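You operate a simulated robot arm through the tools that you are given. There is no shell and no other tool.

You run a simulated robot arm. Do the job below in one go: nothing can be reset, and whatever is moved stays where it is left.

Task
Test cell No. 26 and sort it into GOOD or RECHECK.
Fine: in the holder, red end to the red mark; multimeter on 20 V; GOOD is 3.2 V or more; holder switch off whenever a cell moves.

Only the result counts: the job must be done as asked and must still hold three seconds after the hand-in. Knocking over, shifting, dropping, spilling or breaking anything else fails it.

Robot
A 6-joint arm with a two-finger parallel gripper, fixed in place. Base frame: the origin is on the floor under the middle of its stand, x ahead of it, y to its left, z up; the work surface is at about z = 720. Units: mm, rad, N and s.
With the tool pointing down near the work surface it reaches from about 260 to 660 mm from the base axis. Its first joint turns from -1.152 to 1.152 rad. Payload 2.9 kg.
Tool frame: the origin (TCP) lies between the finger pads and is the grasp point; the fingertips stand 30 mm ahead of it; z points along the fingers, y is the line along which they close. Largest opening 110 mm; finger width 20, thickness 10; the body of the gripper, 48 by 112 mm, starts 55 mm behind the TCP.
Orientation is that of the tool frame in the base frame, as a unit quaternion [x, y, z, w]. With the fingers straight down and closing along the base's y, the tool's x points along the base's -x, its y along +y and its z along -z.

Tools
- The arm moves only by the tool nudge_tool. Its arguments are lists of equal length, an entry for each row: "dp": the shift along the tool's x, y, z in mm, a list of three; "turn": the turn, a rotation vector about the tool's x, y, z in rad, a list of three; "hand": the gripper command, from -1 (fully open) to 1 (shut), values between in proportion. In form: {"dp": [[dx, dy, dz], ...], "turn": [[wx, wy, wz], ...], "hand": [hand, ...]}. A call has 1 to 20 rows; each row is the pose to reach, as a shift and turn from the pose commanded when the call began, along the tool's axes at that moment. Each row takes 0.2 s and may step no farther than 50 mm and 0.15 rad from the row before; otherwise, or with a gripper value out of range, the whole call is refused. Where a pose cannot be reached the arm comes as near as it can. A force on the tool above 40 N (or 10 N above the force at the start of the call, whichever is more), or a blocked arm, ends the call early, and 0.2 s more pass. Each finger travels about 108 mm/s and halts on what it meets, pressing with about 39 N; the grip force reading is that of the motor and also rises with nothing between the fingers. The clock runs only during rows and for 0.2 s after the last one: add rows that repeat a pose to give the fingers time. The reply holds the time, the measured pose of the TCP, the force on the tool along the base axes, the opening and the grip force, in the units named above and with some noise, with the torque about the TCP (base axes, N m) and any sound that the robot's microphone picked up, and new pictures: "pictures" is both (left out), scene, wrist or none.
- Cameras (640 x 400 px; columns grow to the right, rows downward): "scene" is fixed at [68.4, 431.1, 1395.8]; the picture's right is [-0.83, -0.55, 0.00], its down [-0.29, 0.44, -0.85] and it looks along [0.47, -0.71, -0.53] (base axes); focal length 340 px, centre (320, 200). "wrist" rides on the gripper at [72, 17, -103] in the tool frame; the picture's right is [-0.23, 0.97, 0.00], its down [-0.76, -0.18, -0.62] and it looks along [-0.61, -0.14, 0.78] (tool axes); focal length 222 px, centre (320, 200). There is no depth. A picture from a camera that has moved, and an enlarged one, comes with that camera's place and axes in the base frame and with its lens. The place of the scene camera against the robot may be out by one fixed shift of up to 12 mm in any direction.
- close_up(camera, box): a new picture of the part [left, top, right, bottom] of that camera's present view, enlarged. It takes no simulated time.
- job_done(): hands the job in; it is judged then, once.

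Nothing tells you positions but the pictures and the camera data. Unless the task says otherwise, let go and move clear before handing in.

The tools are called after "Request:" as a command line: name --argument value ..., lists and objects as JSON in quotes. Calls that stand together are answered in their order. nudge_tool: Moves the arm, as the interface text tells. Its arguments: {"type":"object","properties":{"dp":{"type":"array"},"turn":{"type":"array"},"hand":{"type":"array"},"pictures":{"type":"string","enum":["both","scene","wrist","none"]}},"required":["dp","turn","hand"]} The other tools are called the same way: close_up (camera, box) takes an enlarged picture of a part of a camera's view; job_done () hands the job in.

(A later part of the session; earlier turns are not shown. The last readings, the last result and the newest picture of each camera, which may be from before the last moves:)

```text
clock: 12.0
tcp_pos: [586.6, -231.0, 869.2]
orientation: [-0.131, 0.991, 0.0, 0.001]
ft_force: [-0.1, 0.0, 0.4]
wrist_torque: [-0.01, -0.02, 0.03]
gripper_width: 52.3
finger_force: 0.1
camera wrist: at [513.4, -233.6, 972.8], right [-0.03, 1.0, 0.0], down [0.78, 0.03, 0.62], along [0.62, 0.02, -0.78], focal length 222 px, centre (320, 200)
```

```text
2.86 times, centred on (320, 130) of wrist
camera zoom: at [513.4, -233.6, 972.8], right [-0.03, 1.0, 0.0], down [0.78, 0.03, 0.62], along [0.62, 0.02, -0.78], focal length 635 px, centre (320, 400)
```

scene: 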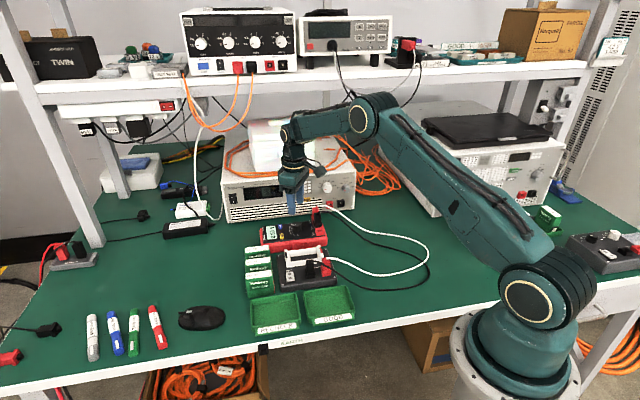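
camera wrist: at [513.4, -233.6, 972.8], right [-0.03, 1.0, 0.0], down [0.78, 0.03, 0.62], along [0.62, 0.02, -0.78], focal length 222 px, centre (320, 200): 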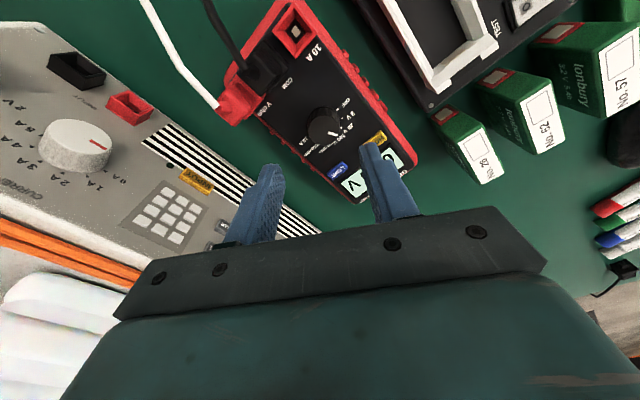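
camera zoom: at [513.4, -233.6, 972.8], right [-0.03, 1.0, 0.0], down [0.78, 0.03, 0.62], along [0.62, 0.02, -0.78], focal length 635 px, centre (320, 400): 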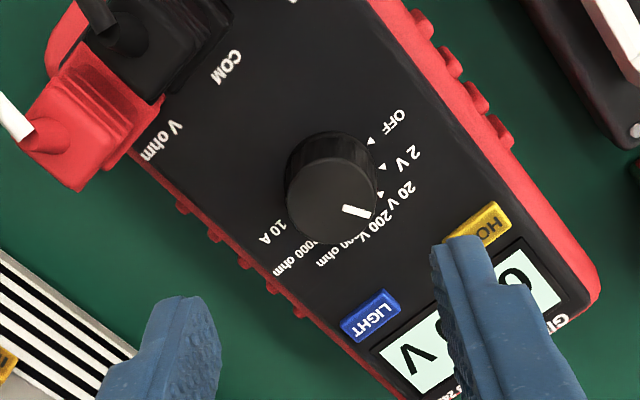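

The pointer is on 20 V and the display reads 0.00 V. Next I go above cell No. 26, turning back to -45° with the fingers set to about 39 mm.

Request:
nudge_tool --dp '[[-12, 28.6, 4], [-24, 57.1, 8], [-36, 85.7, 12], [-48, 114.2, 16], [-60, 142.8, 20], [-60, 142.8, 20], [-60, 142.8, 20]]' --turn '[[0, 0, -0.105], [0, 0, -0.21], [0, 0, -0.314], [0, 0, -0.419], [0, 0, -0.5236], [0, 0, -0.5236], [0, 0, -0.5236]]' --hand '[0.05, 0.2, 0.29, 0.29, 0.29, 0.29, 0.29]'

Request:
close_up --camera "wrist" --box '[260, 90, 380, 230]'

```text
clock: 13.6
tcp_pos: [607.9, -75.8, 853.2]
orientation: [-0.383, 0.924, 0.001, 0.0]
ft_force: [0.6, -0.1, 0.1]
wrist_torque: [0.0, 0.03, 0.04]
gripper_width: 39.0
finger_force: 0.1
camera wrist: at [545.6, -114.3, 954.5], right [-0.53, 0.85, 0.0], down [0.66, 0.41, 0.62], along [0.53, 0.33, -0.78], focal length 222 px, centre (320, 200)
```

scene: 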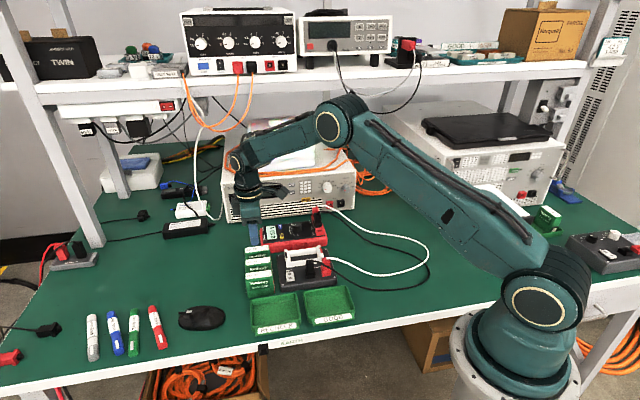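
wrist: 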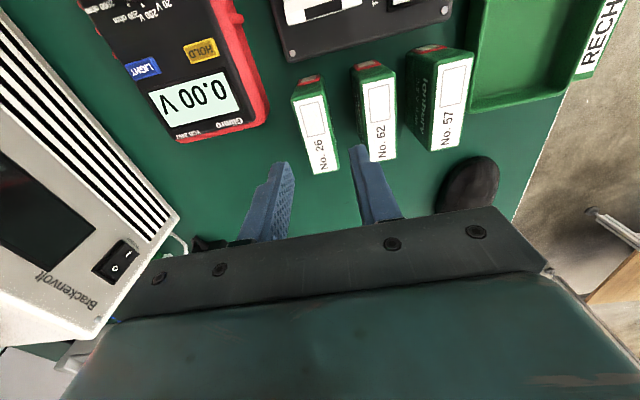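

```text
2.86 times, centred on (320, 160) of wrist
camera zoom: at [545.6, -114.3, 954.5], right [-0.53, 0.85, 0.0], down [0.66, 0.41, 0.62], along [0.53, 0.33, -0.78], focal length 635 px, centre (320, 314)
```

zoom: 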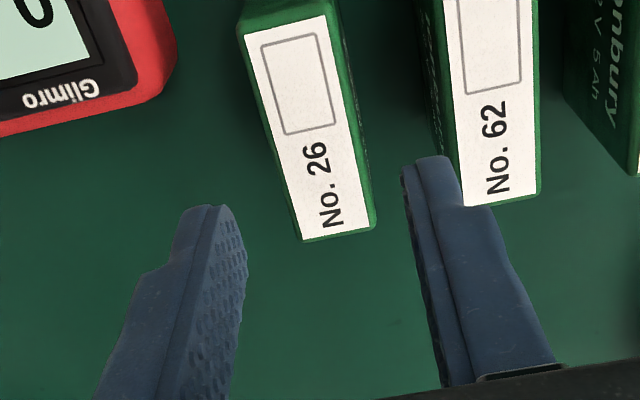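

The cell's label centre re-measures at (608.7, -77.6), in line with before. I correct by about 2 mm and lower until the fingertips are just above the cell tops.

Request:
nudge_tool --dp '[[1.4, -1.65, 15], [1.4, -1.65, 31], [1.4, -1.65, 31], [1.4, -1.65, 31]]' --turn '[[0, 0, 0], [0, 0, 0], [0, 0, 0], [0, 0, 0]]' --hand '[0.29, 0.29, 0.29, 0.29]'

Request:
close_up --camera "wrist" --box '[240, 60, 400, 230]'

Request:
close_up --camera "scene" --box '[230, 200, 290, 270]'

```text
clock: 14.6
tcp_pos: [607.3, -76.9, 821.6]
orientation: [-0.382, 0.924, 0.0, 0.0]
ft_force: [-0.9, 0.7, -0.2]
wrist_torque: [-0.03, 0.03, 0.0]
gripper_width: 39.1
finger_force: 0.1
camera wrist: at [544.0, -116.6, 923.9], right [-0.53, 0.85, 0.0], down [0.66, 0.41, 0.62], along [0.53, 0.33, -0.78], focal length 222 px, centre (320, 200)
```

scene: 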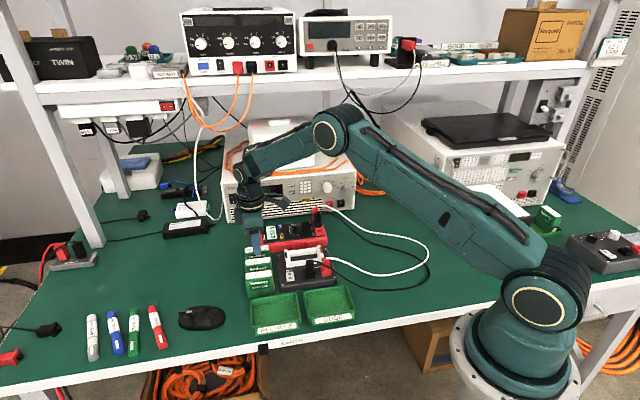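
wrist: 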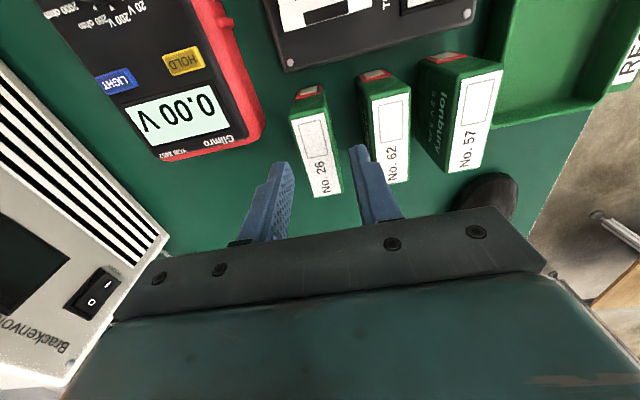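

```text
2.35 times, centred on (320, 145) of wrist
camera zoom: at [544.0, -116.6, 923.9], right [-0.53, 0.85, 0.0], down [0.66, 0.41, 0.62], along [0.53, 0.33, -0.78], focal length 523 px, centre (320, 329)
```

zoom: 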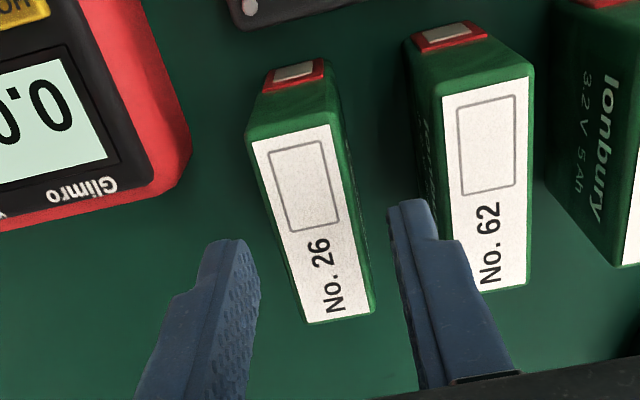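

```text
5.71 times, centred on (260, 235) of scene
camera zoom: at [68.4, 431.1, 1395.8], right [-0.83, -0.55, 0.0], down [-0.29, 0.44, -0.85], along [0.47, -0.71, -0.53], focal length 1946 px, centre (663, 0)
```

zoom: 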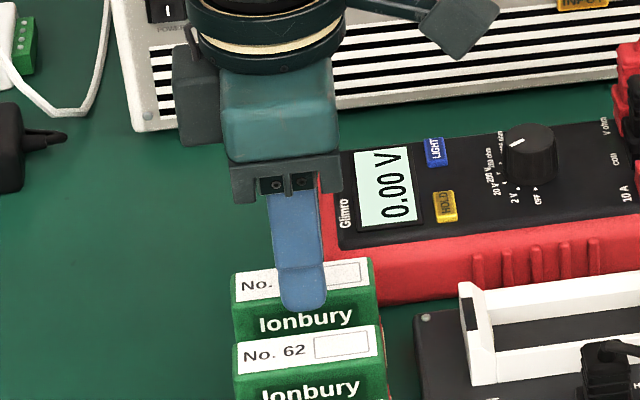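

Centred to about 1 mm; the gaps to No. 62 and to the meter are about 7–8 mm each. I lower to the grip height, still open.

Request:
nudge_tool --dp '[[-1.3, -1.1, 10], [-1.3, -1.1, 22], [-1.3, -1.1, 34], [-1.3, -1.1, 44], [-1.3, -1.1, 44], [-1.3, -1.1, 44]]' --turn '[[0, 0, 0], [0, 0, 0], [0, 0, 0], [0, 0, 0], [0, 0, 0], [0, 0, 0]]' --hand '[0.29, 0.29, 0.29, 0.29, 0.29, 0.29]'

Request:
close_up --camera "wrist" --box '[240, 90, 420, 250]'

Request:
close_up --camera "scene" --box '[230, 210, 300, 290]'

```text
clock: 16.0
tcp_pos: [609.1, -77.8, 778.4]
orientation: [-0.383, 0.924, 0.0, -0.001]
ft_force: [-0.1, -0.3, -0.4]
wrist_torque: [0.04, -0.01, -0.01]
gripper_width: 39.2
finger_force: 0.1
camera wrist: at [546.1, -116.7, 880.2], right [-0.53, 0.85, 0.0], down [0.66, 0.41, 0.62], along [0.53, 0.33, -0.78], focal length 222 px, centre (320, 200)
```

scene: 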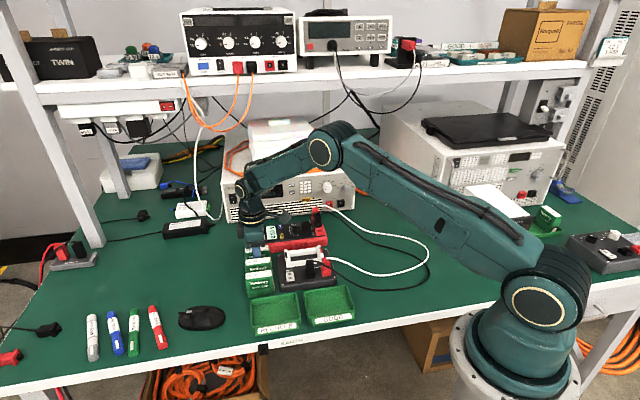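
wrist: 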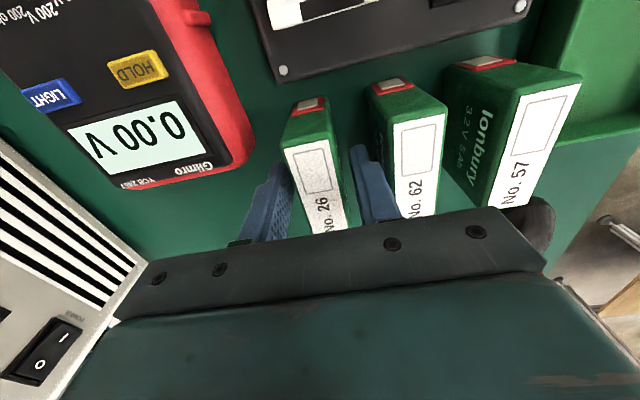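

```text
2.50 times, centred on (330, 170) of wrist
camera zoom: at [546.1, -116.7, 880.2], right [-0.53, 0.85, 0.0], down [0.66, 0.41, 0.62], along [0.53, 0.33, -0.78], focal length 555 px, centre (295, 275)
```

zoom: 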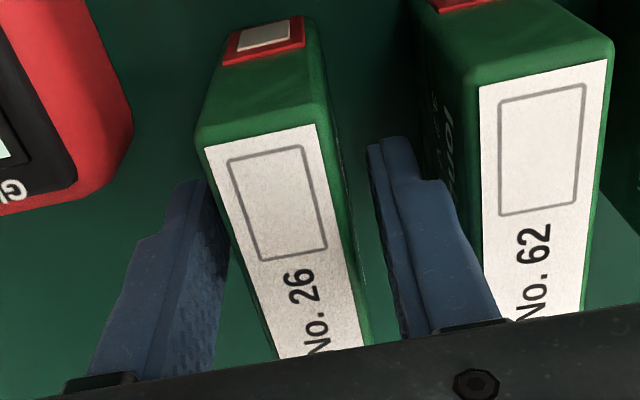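

```text
5.00 times, centred on (265, 250) of scene
camera zoom: at [68.4, 431.1, 1395.8], right [-0.83, -0.55, 0.0], down [-0.29, 0.44, -0.85], along [0.47, -0.71, -0.53], focal length 1703 px, centre (595, -50)
```

zoom: 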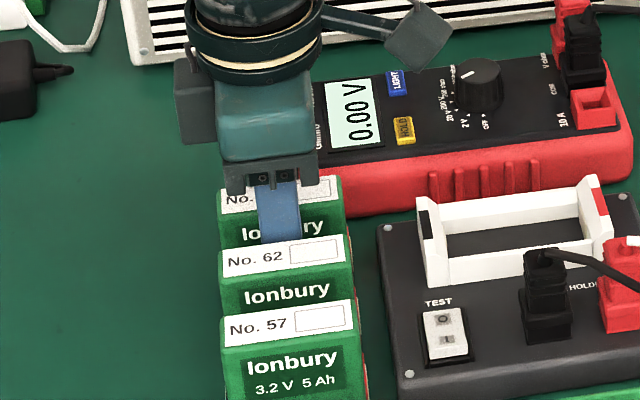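

The fingers are on both sides of No. 26, centred within half a millimetre. I close on it.

Request:
nudge_tool --dp '[[0, 0, 0], [0, 0, 0], [0, 0, 0], [0, 0, 0]]' --turn '[[0, 0, 0], [0, 0, 0], [0, 0, 0], [0, 0, 0]]' --hand '[0.45, 1, 1, 1]'

Request:
close_up --camera "wrist" --box '[240, 90, 420, 250]'

```text
clock: 17.0
tcp_pos: [609.1, -77.5, 777.2]
orientation: [-0.383, 0.924, 0.001, -0.001]
ft_force: [-0.6, 0.0, 1.3]
wrist_torque: [0.03, 0.02, 0.01]
gripper_width: 25.8
finger_force: 39.1
camera wrist: at [546.1, -116.6, 880.4], right [-0.53, 0.85, 0.0], down [0.66, 0.41, 0.62], along [0.53, 0.33, -0.78], focal length 222 px, centre (320, 200)
```

scene: 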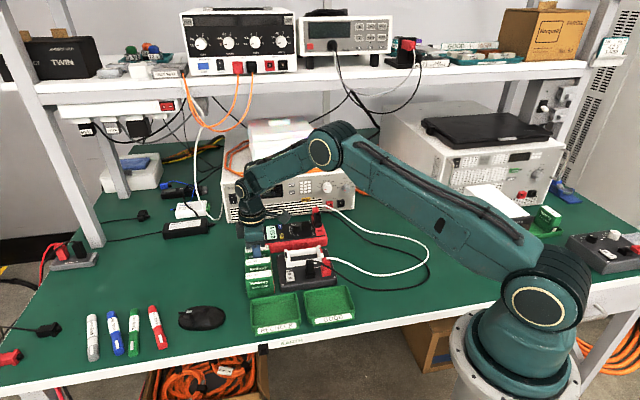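
wrist: 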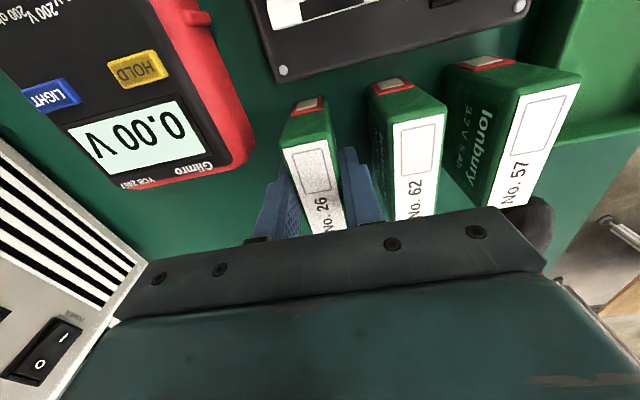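

```text
2.50 times, centred on (330, 170) of wrist
camera zoom: at [546.1, -116.6, 880.4], right [-0.53, 0.85, 0.0], down [0.66, 0.41, 0.62], along [0.53, 0.33, -0.78], focal length 555 px, centre (295, 275)
```

zoom: 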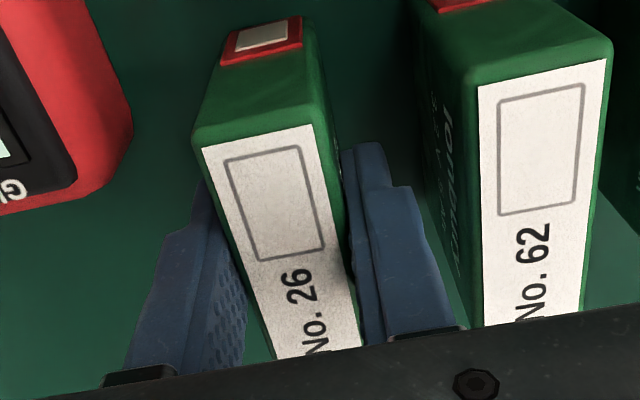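

No. 26 is held (25.8 mm wide, force steady). I lift it straight up about 68 mm.

Request:
nudge_tool --dp '[[0, 0, -6], [0, 0, -18], [0, 0, -32], [0, 0, -48], [0, 0, -68], [0, 0, -68], [0, 0, -68]]' --turn '[[0, 0, 0], [0, 0, 0], [0, 0, 0], [0, 0, 0], [0, 0, 0], [0, 0, 0], [0, 0, 0]]' --hand '[1, 1, 1, 1, 1, 1, 1]'

Request:
close_up --camera "scene" --box '[225, 180, 345, 300]'

Request:
close_up --camera "wrist" --box '[240, 90, 420, 250]'

```text
clock: 18.6
tcp_pos: [611.1, -76.9, 845.0]
orientation: [-0.383, 0.924, 0.0, 0.0]
ft_force: [0.4, -0.9, -2.6]
wrist_torque: [-0.01, -0.03, -0.04]
gripper_width: 25.6
finger_force: 39.2
camera wrist: at [548.0, -115.4, 946.1], right [-0.53, 0.85, 0.0], down [0.66, 0.41, 0.62], along [0.53, 0.33, -0.78], focal length 222 px, centre (320, 200)
```

scene: 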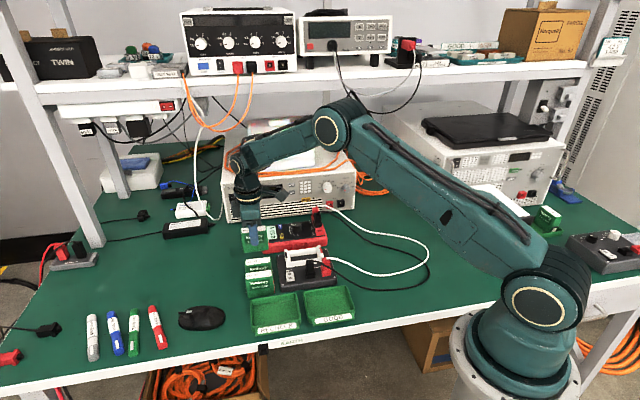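
wrist: 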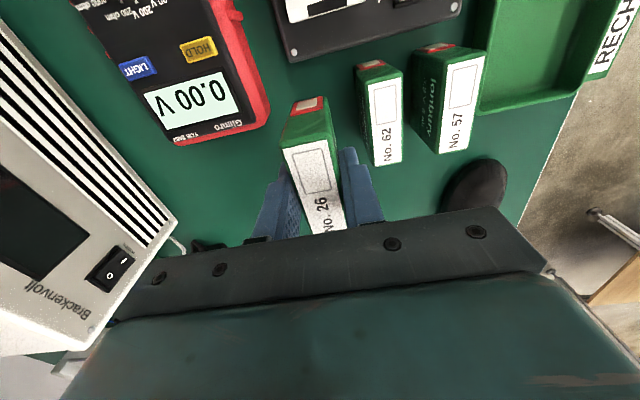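

```text
3.33 times, centred on (285, 240) of scene
camera zoom: at [68.4, 431.1, 1395.8], right [-0.83, -0.55, 0.0], down [-0.29, 0.44, -0.85], along [0.47, -0.71, -0.53], focal length 1135 px, centre (437, 67)
```

zoom: 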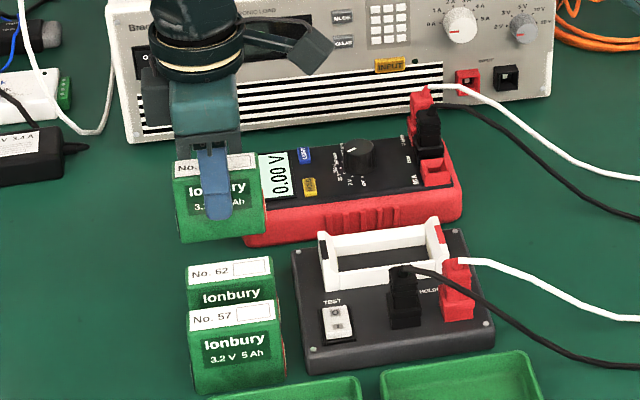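

```text
2.50 times, centred on (330, 170) of wrist
camera zoom: at [548.0, -115.4, 946.1], right [-0.53, 0.85, 0.0], down [0.66, 0.41, 0.62], along [0.53, 0.33, -0.78], focal length 555 px, centre (295, 275)
```

zoom: 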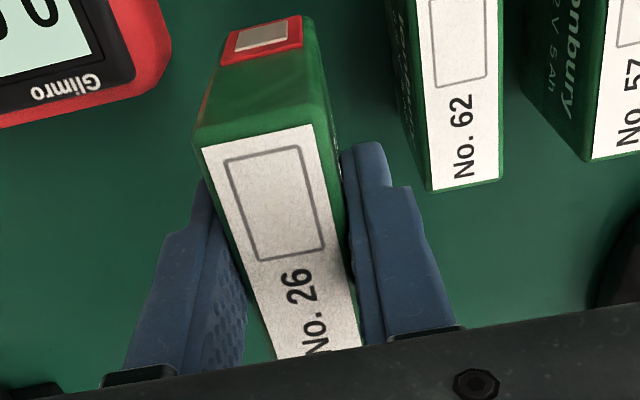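

The cell is up and sits square in the fingers. I carry it over the cradle, keeping its bottom about 18 mm above the cradle ends.

Request:
nudge_tool --dp '[[25.5, 4.5, 0], [51, 8.9, 0], [76.5, 13.4, 0], [102, 17.8, 0], [127.5, 22.3, 0], [127.5, 22.3, 0], [127.5, 22.3, 0]]' --turn '[[0, 0, 0], [0, 0, 0], [0, 0, 0], [0, 0, 0], [0, 0, 0], [0, 0, 0], [0, 0, 0]]' --hand '[1, 1, 1, 1, 1, 1, 1]'

Request:
close_up --camera "scene" --box '[255, 190, 355, 300]'

Request:
close_up --camera "wrist" --box '[240, 90, 420, 250]'

```text
clock: 20.2
tcp_pos: [504.1, -153.3, 848.2]
orientation: [-0.382, 0.924, 0.001, 0.0]
ft_force: [0.4, 0.0, -2.0]
wrist_torque: [0.02, 0.0, 0.01]
gripper_width: 25.8
finger_force: 39.2
camera wrist: at [440.9, -191.7, 949.6], right [-0.53, 0.85, 0.0], down [0.66, 0.41, 0.62], along [0.53, 0.33, -0.78], focal length 222 px, centre (320, 200)
```

scene: 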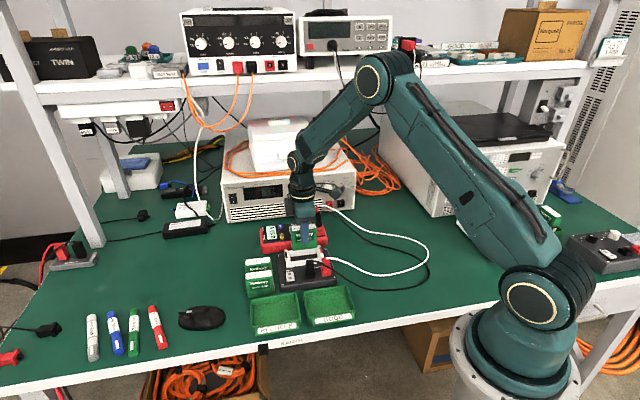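
wrist: 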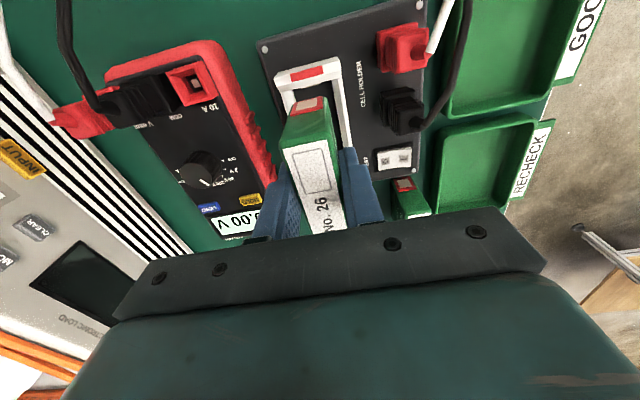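

```text
3.64 times, centred on (305, 245) of scene
camera zoom: at [68.4, 431.1, 1395.8], right [-0.83, -0.55, 0.0], down [-0.29, 0.44, -0.85], along [0.47, -0.71, -0.53], focal length 1238 px, centre (374, 36)
```

zoom: 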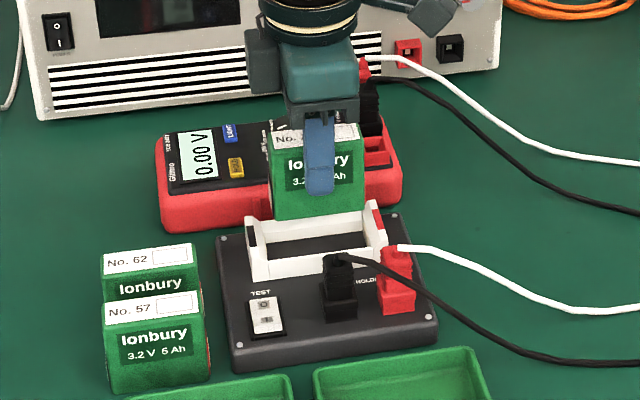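

```text
2.50 times, centred on (330, 170) of wrist
camera zoom: at [440.9, -191.7, 949.6], right [-0.53, 0.85, 0.0], down [0.66, 0.41, 0.62], along [0.53, 0.33, -0.78], focal length 555 px, centre (295, 275)
```

zoom: 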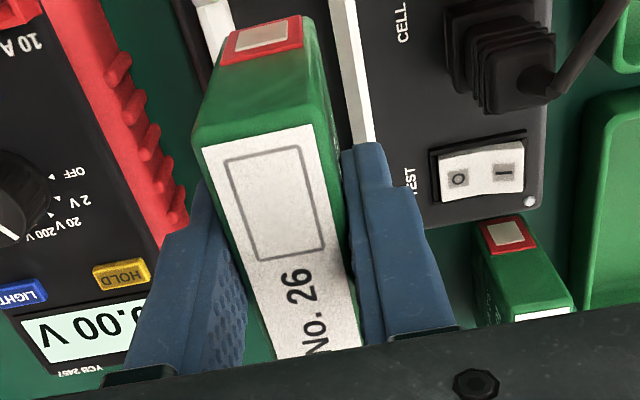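

The cell hangs over the cradle, 2.4 mm too far toward the red end; I correct that and lower until its bottom is just above the cradle ends.

Request:
nudge_tool --dp '[[-2.4, 0.5, 5], [-2.4, 0.5, 11], [-2.4, 0.5, 17], [-2.4, 0.5, 17], [-2.4, 0.5, 17]]' --turn '[[0, 0, 0], [0, 0, 0], [0, 0, 0], [0, 0, 0], [0, 0, 0]]' --hand '[1, 1, 1, 1, 1]'

Request:
close_up --camera "scene" --box '[275, 215, 345, 285]'

Request:
close_up --camera "wrist" --box '[260, 70, 380, 190]'

```text
clock: 21.4
tcp_pos: [503.5, -149.9, 829.8]
orientation: [-0.383, 0.924, 0.0, 0.001]
ft_force: [-0.8, -0.2, -2.2]
wrist_torque: [0.02, -0.02, -0.01]
gripper_width: 25.5
finger_force: 39.8
camera wrist: at [440.8, -188.5, 931.6], right [-0.53, 0.85, 0.0], down [0.66, 0.41, 0.62], along [0.53, 0.33, -0.78], focal length 222 px, centre (320, 200)
```

scene: 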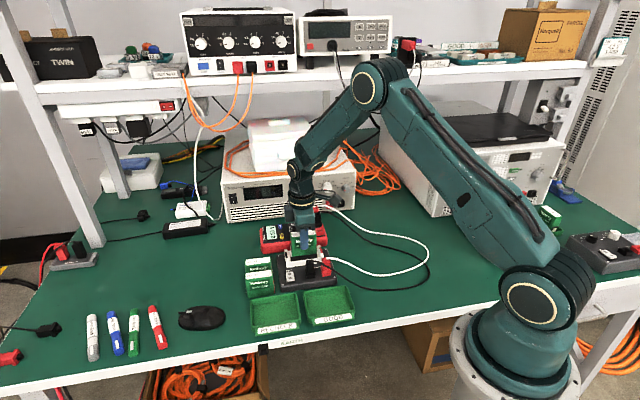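
wrist: 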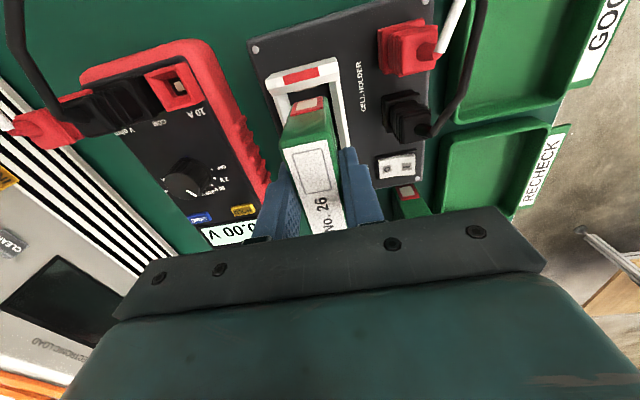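

```text
5.71 times, centred on (310, 250) of scene
camera zoom: at [68.4, 431.1, 1395.8], right [-0.83, -0.55, 0.0], down [-0.29, 0.44, -0.85], along [0.47, -0.71, -0.53], focal length 1946 px, centre (377, -86)
```

zoom: 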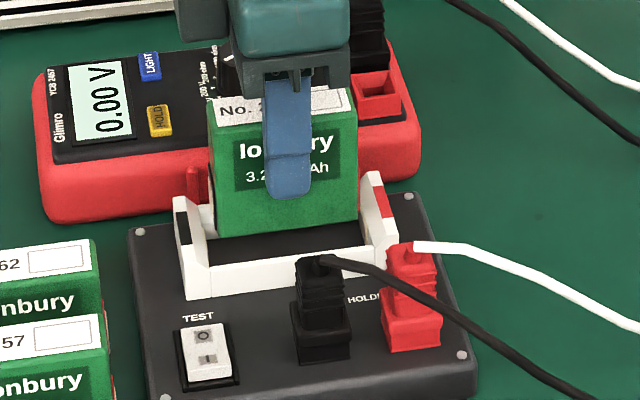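

```text
3.33 times, centred on (320, 130) of wrist
camera zoom: at [440.8, -188.5, 931.6], right [-0.53, 0.85, 0.0], down [0.66, 0.41, 0.62], along [0.53, 0.33, -0.78], focal length 740 px, centre (320, 433)
```

zoom: 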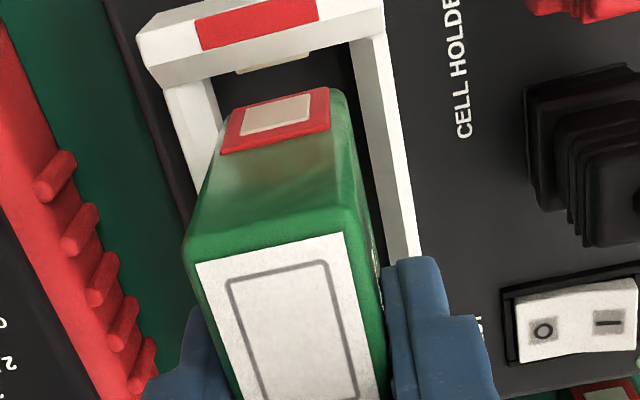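

The cell sits right along its length but 1.9 mm too far to the front. I shift it sideways before going down.

Request:
nudge_tool --dp '[[0, -1.9, 0], [0, -1.9, 0], [0, -1.9, 0]]' --turn '[[0, 0, 0], [0, 0, 0], [0, 0, 0]]' --hand '[1, 1, 1]' --pictures "wrist"

```text
clock: 22.2
tcp_pos: [505.5, -151.0, 829.3]
orientation: [-0.382, 0.924, 0.0, 0.0]
ft_force: [0.0, 0.3, -2.0]
wrist_torque: [0.0, 0.0, 0.0]
gripper_width: 25.8
finger_force: 39.3
camera wrist: at [442.0, -190.0, 931.6], right [-0.53, 0.85, 0.0], down [0.66, 0.41, 0.62], along [0.53, 0.33, -0.78], focal length 222 px, centre (320, 200)
```

wrist: 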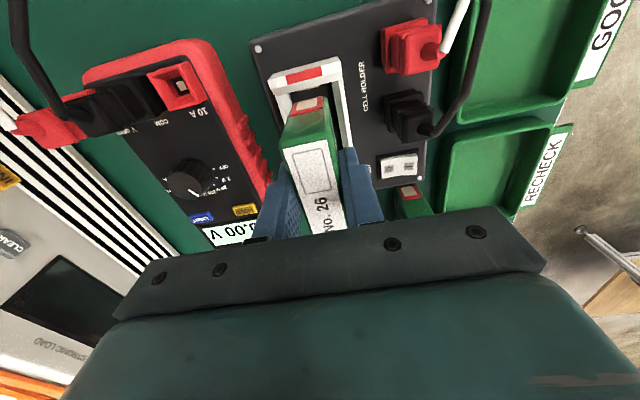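

Centred now within a few tenths. I lower the cell into the cradle most of the way and check the forces.

Request:
nudge_tool --dp '[[0, 0, 4], [0, 0, 8], [0, 0, 12], [0, 0, 16], [0, 0, 16]]' --turn '[[0, 0, 0], [0, 0, 0], [0, 0, 0], [0, 0, 0], [0, 0, 0]]' --hand '[1, 1, 1, 1, 1]'

Request:
close_up --camera "wrist" --box '[260, 60, 380, 190]'

Request:
close_up --camera "scene" --box '[275, 225, 345, 285]'

```text
clock: 23.4
tcp_pos: [505.0, -151.2, 813.3]
orientation: [-0.383, 0.924, 0.0, 0.0]
ft_force: [-1.5, 0.9, -3.4]
wrist_torque: [-0.05, -0.01, 0.01]
gripper_width: 26.0
finger_force: 39.5
camera wrist: at [441.7, -189.6, 915.2], right [-0.53, 0.85, 0.0], down [0.66, 0.41, 0.62], along [0.53, 0.33, -0.78], focal length 222 px, centre (320, 200)
```

scene: 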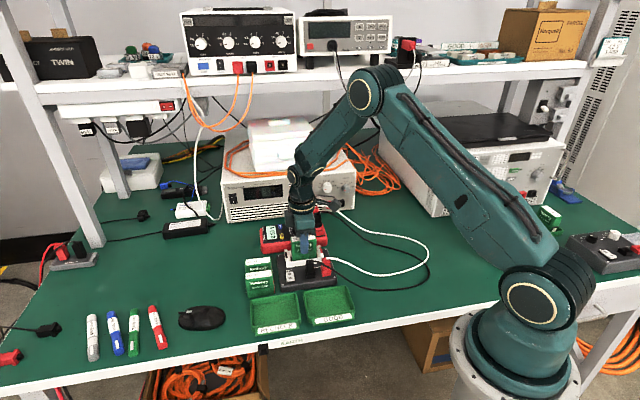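
wrist: 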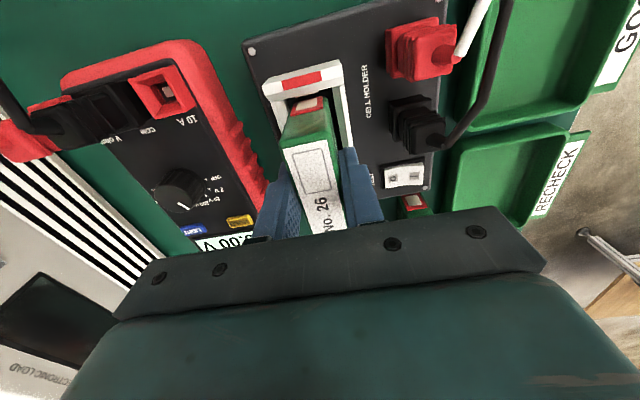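

```text
3.08 times, centred on (320, 125) of wrist
camera zoom: at [441.7, -189.6, 915.2], right [-0.53, 0.85, 0.0], down [0.66, 0.41, 0.62], along [0.53, 0.33, -0.78], focal length 684 px, centre (320, 431)
```

zoom: 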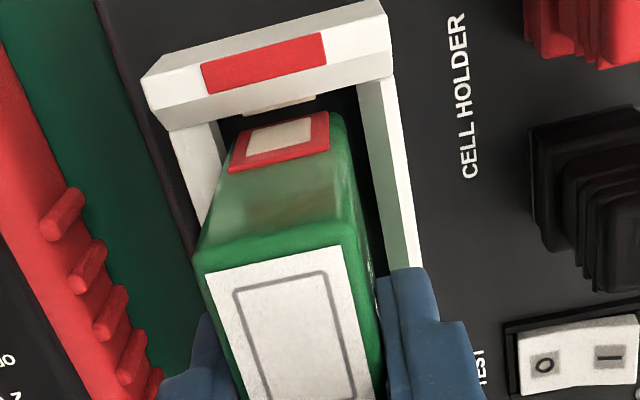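

```text
6.67 times, centred on (310, 255) of scene
camera zoom: at [68.4, 431.1, 1395.8], right [-0.83, -0.55, 0.0], down [-0.29, 0.44, -0.85], along [0.47, -0.71, -0.53], focal length 2270 px, centre (387, -167)
```

zoom: 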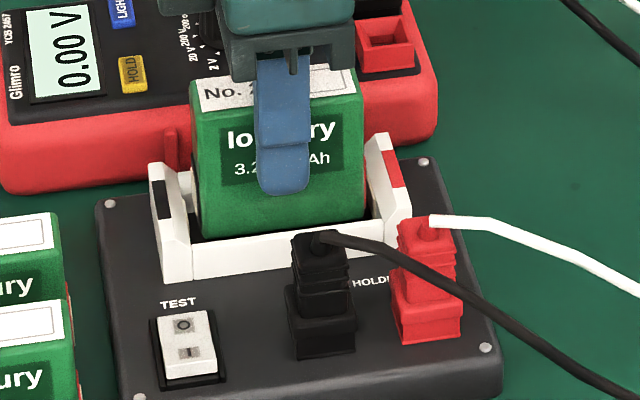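

The cell enters cleanly with hardly any side force. I lower the last part in small steps.

Request:
nudge_tool --dp '[[0, 0, 3], [0, 0, 6], [0, 0, 8], [0, 0, 9], [0, 0, 9]]' --turn '[[0, 0, 0], [0, 0, 0], [0, 0, 0], [0, 0, 0], [0, 0, 0]]' --hand '[1, 1, 1, 1, 1]' --pictures "wrist"

Request:
close_up --camera "wrist" --box '[260, 60, 380, 190]'

Request:
close_up --camera "scene" --box '[275, 225, 345, 285]'

```text
clock: 24.6
tcp_pos: [505.8, -151.3, 803.6]
orientation: [-0.383, 0.924, 0.0, 0.0]
ft_force: [-0.9, 1.9, 3.9]
wrist_torque: [-0.04, 0.22, -0.13]
gripper_width: 25.7
finger_force: 39.2
camera wrist: at [442.5, -189.9, 906.4], right [-0.53, 0.85, 0.0], down [0.66, 0.41, 0.62], along [0.53, 0.33, -0.78], focal length 222 px, centre (320, 200)
```

wrist: 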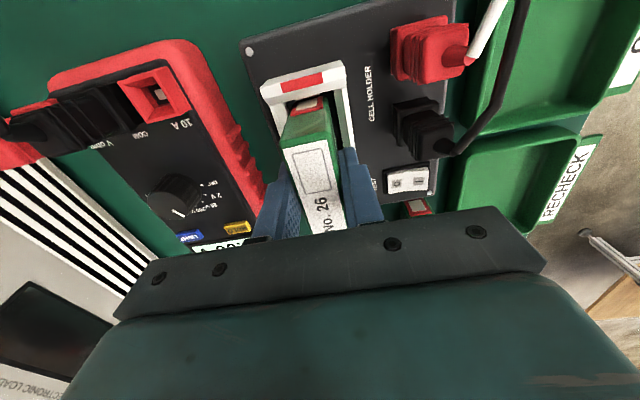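

```text
3.08 times, centred on (320, 125) of wrist
camera zoom: at [442.5, -189.9, 906.4], right [-0.53, 0.85, 0.0], down [0.66, 0.41, 0.62], along [0.53, 0.33, -0.78], focal length 684 px, centre (320, 431)
```

zoom: 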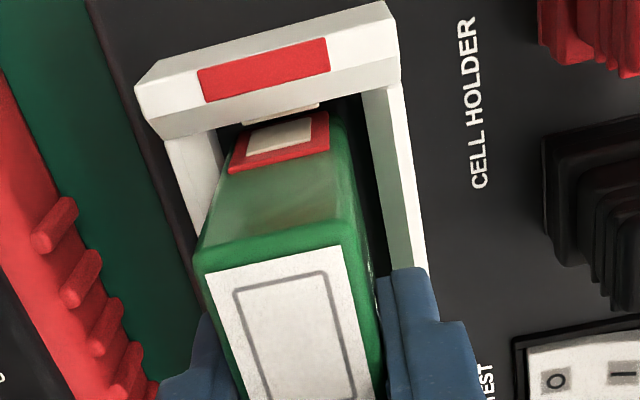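

```text
6.67 times, centred on (310, 255) of scene
camera zoom: at [68.3, 431.2, 1395.8], right [-0.83, -0.55, 0.0], down [-0.29, 0.44, -0.85], along [0.47, -0.71, -0.53], focal length 2270 px, centre (387, -167)
```

zoom: 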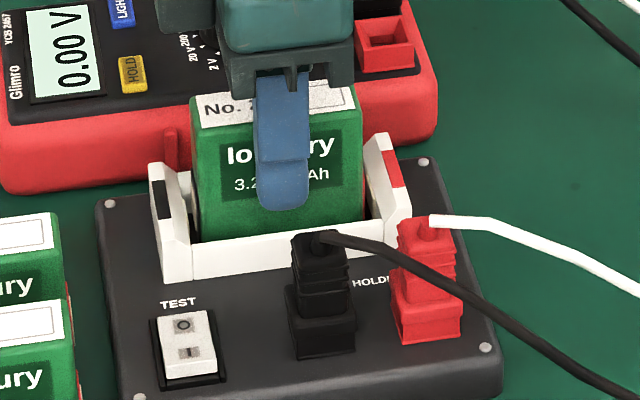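

The bottom has touched the cradle floor (vertical force rose by about 6 N). I let go and rise straight up.

Request:
nudge_tool --dp '[[0, 0, 0], [0, 0, 0], [0, 0, 0], [0, 0, -10], [0, 0, -30], [0, 0, -55], [0, 0, -80], [0, 0, -80]]' --turn '[[0, 0, 0], [0, 0, 0], [0, 0, 0], [0, 0, 0], [0, 0, 0], [0, 0, 0], [0, 0, 0], [0, 0, 0]]' --hand '[0.4, 0.25, 0.25, 0.25, 0.25, 0.25, 0.25, 0.25]'

Request:
close_up --camera "wrist" --box '[250, 40, 430, 190]'

Request:
close_up --camera "scene" --box '[260, 210, 345, 295]'

```text
clock: 26.4
tcp_pos: [505.5, -151.2, 883.3]
orientation: [-0.383, 0.924, 0.0, 0.0]
ft_force: [0.3, -0.1, -1.2]
wrist_torque: [-0.01, 0.05, 0.02]
gripper_width: 41.4
finger_force: 0.2
camera wrist: at [442.4, -190.4, 985.4], right [-0.53, 0.85, 0.0], down [0.66, 0.41, 0.62], along [0.53, 0.33, -0.78], focal length 222 px, centre (320, 200)
```

scene: 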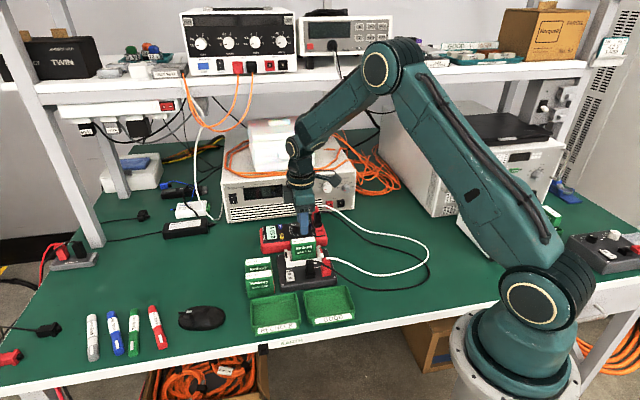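
wrist: 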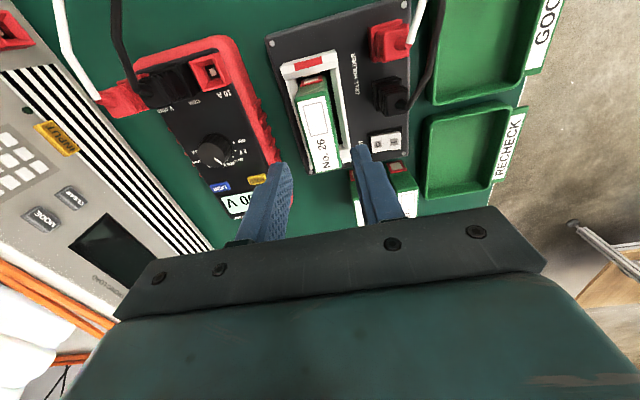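

```text
2.67 times, centred on (340, 115) of wrist
camera zoom: at [442.4, -190.4, 985.4], right [-0.53, 0.85, 0.0], down [0.66, 0.41, 0.62], along [0.53, 0.33, -0.78], focal length 592 px, centre (267, 427)
```

zoom: 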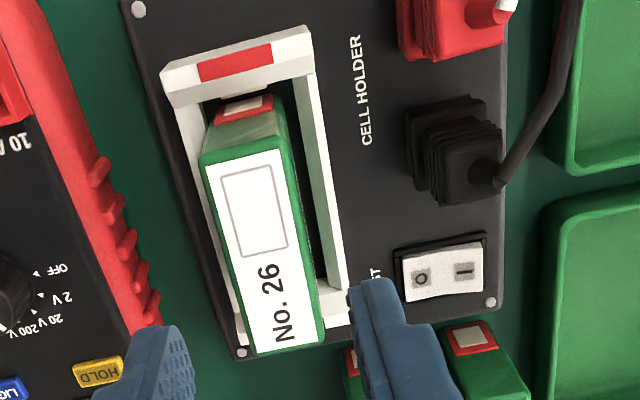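

```text
4.71 times, centred on (302, 252) of scene
camera zoom: at [68.3, 431.1, 1395.8], right [-0.83, -0.55, 0.0], down [-0.29, 0.44, -0.85], along [0.47, -0.71, -0.53], focal length 1602 px, centre (402, -47)
```

zoom: 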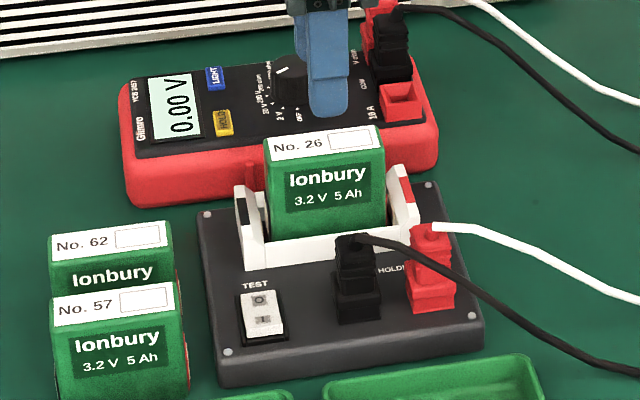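

No. 26 stands upright in the cradle, red end at the red mark, and the meter still reads 0.00 V because the switch is off. I close the fingers and go above the "I" side of the TEST rocker.

Request:
nudge_tool --dp '[[-12, 20, 0], [-24, 39, 0], [-36, 59, 0], [-47.4, 78, 0], [-47.4, 78, 20], [-47.4, 78, 45], [-47.4, 78, 45]]' --turn '[[0, 0, 0], [0, 0, 0], [0, 0, 0], [0, 0, 0], [0, 0, 0], [0, 0, 0], [0, 0, 0]]' --hand '[0.5, 1, 1, 1, 1, 1, 1]'

Request:
close_up --camera "wrist" --box '[260, 90, 400, 220]'

Request:
close_up --camera "scene" --box '[260, 220, 345, 295]'

```text
clock: 28.0
tcp_pos: [483.9, -63.0, 841.6]
orientation: [-0.383, 0.924, -0.001, 0.0]
ft_force: [-0.3, 0.5, -0.2]
wrist_torque: [-0.02, 0.02, -0.03]
gripper_width: 0.0
finger_force: 38.2
camera wrist: at [421.5, -102.2, 943.7], right [-0.53, 0.85, 0.0], down [0.66, 0.41, 0.62], along [0.53, 0.33, -0.78], focal length 222 px, centre (320, 200)
```

scene: 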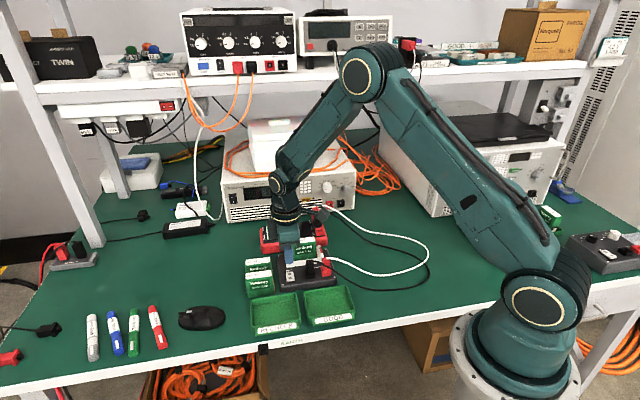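
wrist: 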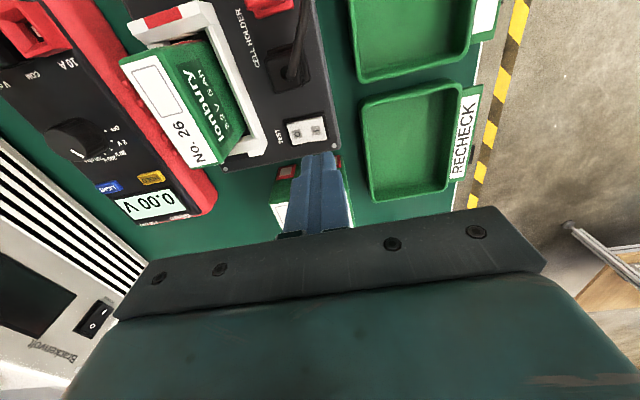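

```text
3.08 times, centred on (330, 155) of wrist
camera zoom: at [421.5, -102.2, 943.7], right [-0.53, 0.85, 0.0], down [0.66, 0.41, 0.62], along [0.53, 0.33, -0.78], focal length 684 px, centre (289, 338)
```

zoom: 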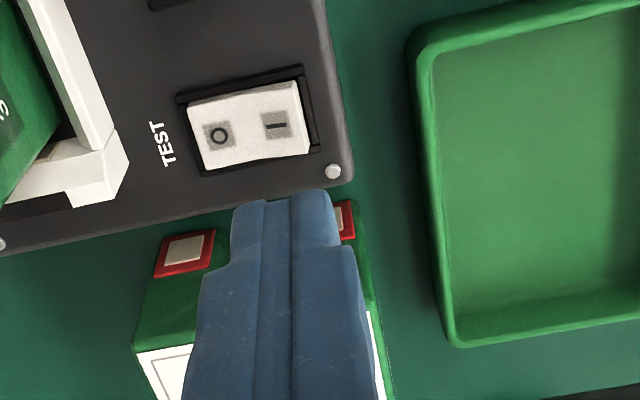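

```text
5.33 times, centred on (302, 258) of scene
camera zoom: at [68.3, 431.2, 1395.8], right [-0.83, -0.55, 0.0], down [-0.29, 0.44, -0.85], along [0.47, -0.71, -0.53], focal length 1816 px, centre (413, -107)
```

zoom: 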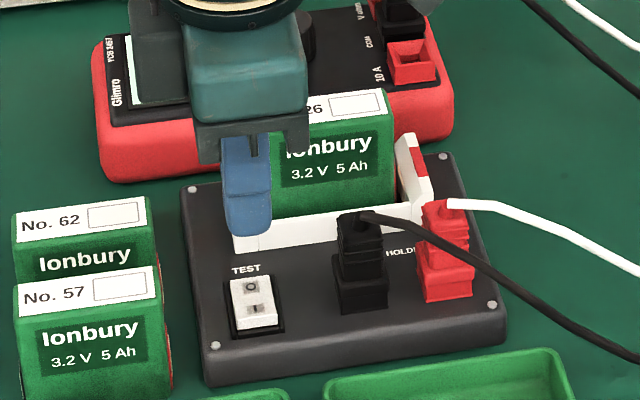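

The tool is right above the I side of the rocker (s and w within 1 mm). I lower to a few millimetres above it.

Request:
nudge_tool --dp '[[0, 0, 14], [0, 0, 28], [0, 0, 42], [0, 0, 51], [0, 0, 51]]' --turn '[[0, 0, 0], [0, 0, 0], [0, 0, 0], [0, 0, 0], [0, 0, 0]]' --hand '[1, 1, 1, 1, 1]'

Request:
close_up --camera "wrist" --box '[260, 90, 400, 220]'

Request:
close_up --camera "scene" --box '[270, 230, 330, 290]'

```text
clock: 29.2
tcp_pos: [484.1, -62.8, 786.4]
orientation: [-0.383, 0.924, 0.0, 0.001]
ft_force: [0.9, -0.4, -0.6]
wrist_torque: [-0.01, 0.0, 0.0]
gripper_width: 0.1
finger_force: 37.6
camera wrist: at [421.0, -101.1, 889.6], right [-0.53, 0.85, 0.0], down [0.66, 0.41, 0.62], along [0.53, 0.33, -0.78], focal length 222 px, centre (320, 200)
```

scene: 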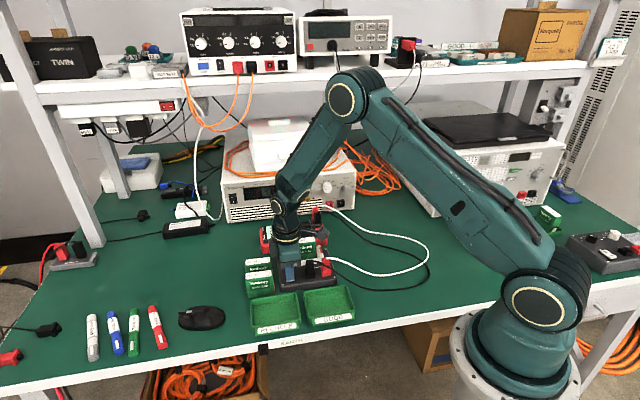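
wrist: 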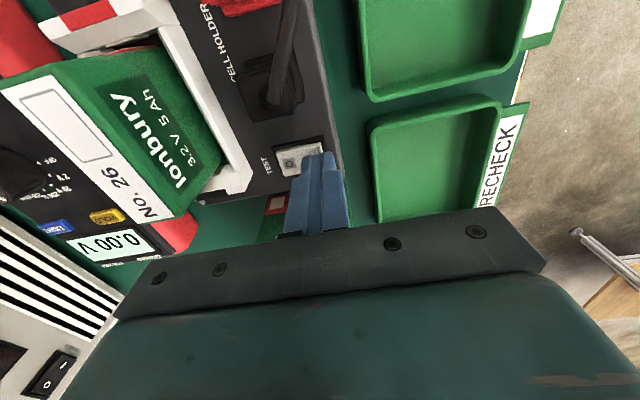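

```text
3.08 times, centred on (330, 155) of wrist
camera zoom: at [421.0, -101.1, 889.6], right [-0.53, 0.85, 0.0], down [0.66, 0.41, 0.62], along [0.53, 0.33, -0.78], focal length 684 px, centre (289, 338)
```

zoom: 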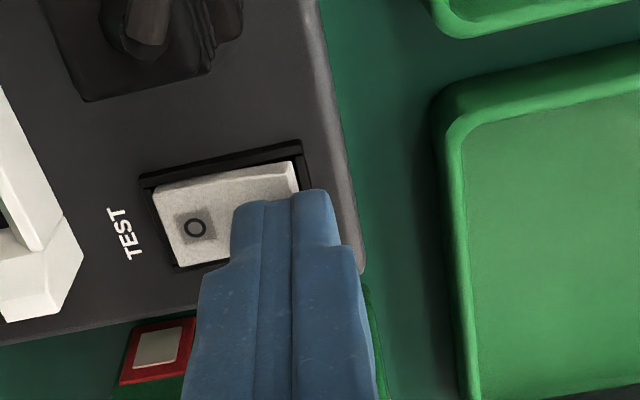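

```text
6.67 times, centred on (300, 260) of scene
camera zoom: at [68.4, 431.1, 1395.8], right [-0.83, -0.55, 0.0], down [-0.29, 0.44, -0.85], along [0.47, -0.71, -0.53], focal length 2270 px, centre (453, -200)
```

zoom: 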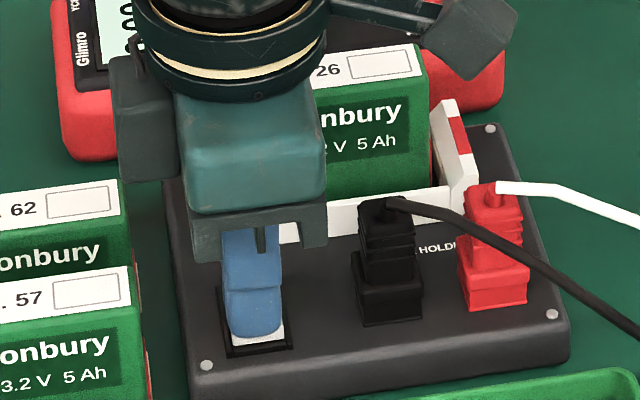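

The fingertips hover about 4 mm over the I half. I press down in small steps.

Request:
nudge_tool --dp '[[0, 0, 2], [0, 0, 4], [0, 0, 5], [0, 0, 6], [0, 0, 7]]' --turn '[[0, 0, 0], [0, 0, 0], [0, 0, 0], [0, 0, 0], [0, 0, 0]]' --hand '[1, 1, 1, 1, 1]'

Request:
close_up --camera "wrist" --box '[260, 90, 400, 220]'

Request:
close_up --camera "scene" --box '[250, 210, 330, 290]'

```text
clock: 30.6
tcp_pos: [483.8, -62.1, 783.1]
orientation: [-0.383, 0.924, 0.0, 0.001]
ft_force: [-5.1, 1.8, 10.2]
wrist_torque: [-0.06, 0.1, 0.02]
gripper_width: 0.0
finger_force: 38.5
stopped in row 5: the force on the tool passed its limit at 41 N (the readings are from after the stop); the commanded pose is now the measured one
camera wrist: at [421.8, -101.7, 885.3], right [-0.53, 0.85, 0.0], down [0.66, 0.41, 0.62], along [0.53, 0.33, -0.78], focal length 222 px, centre (320, 200)
```

scene: 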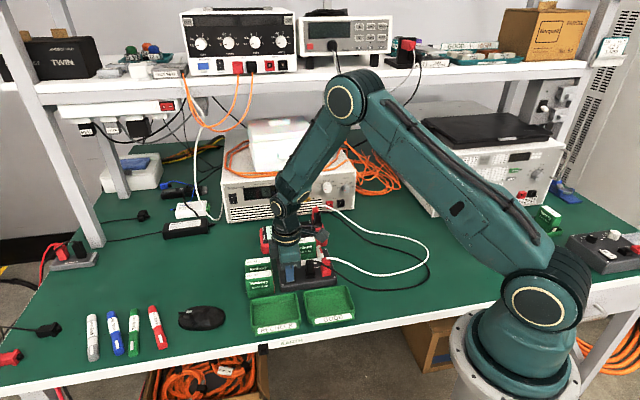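
wrist: 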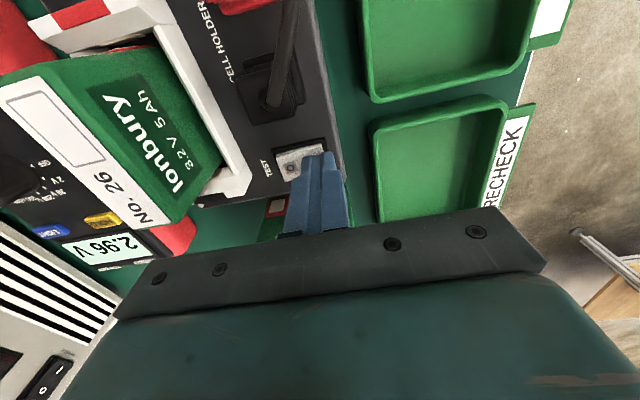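

```text
3.08 times, centred on (330, 155) of wrist
camera zoom: at [421.8, -101.7, 885.3], right [-0.53, 0.85, 0.0], down [0.66, 0.41, 0.62], along [0.53, 0.33, -0.78], focal length 684 px, centre (289, 338)
```

zoom: 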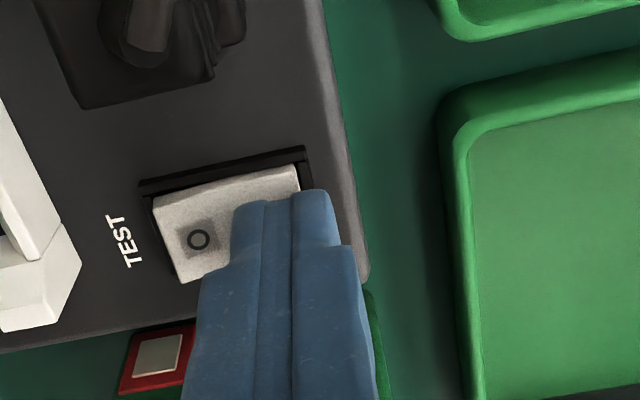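

```text
5.00 times, centred on (290, 250) of scene
camera zoom: at [68.1, 431.2, 1395.8], right [-0.83, -0.55, 0.0], down [-0.29, 0.44, -0.85], along [0.47, -0.71, -0.53], focal length 1703 px, centre (470, -50)
```

zoom: 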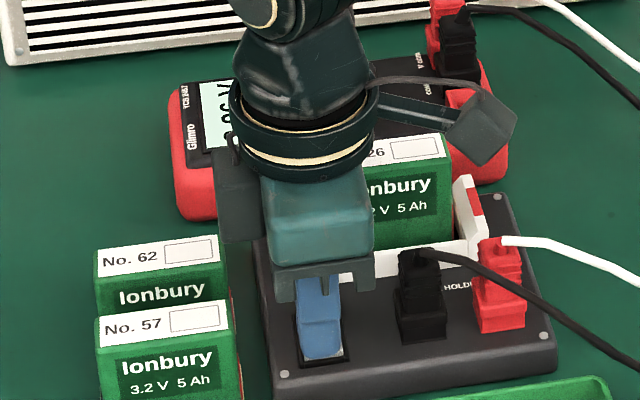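

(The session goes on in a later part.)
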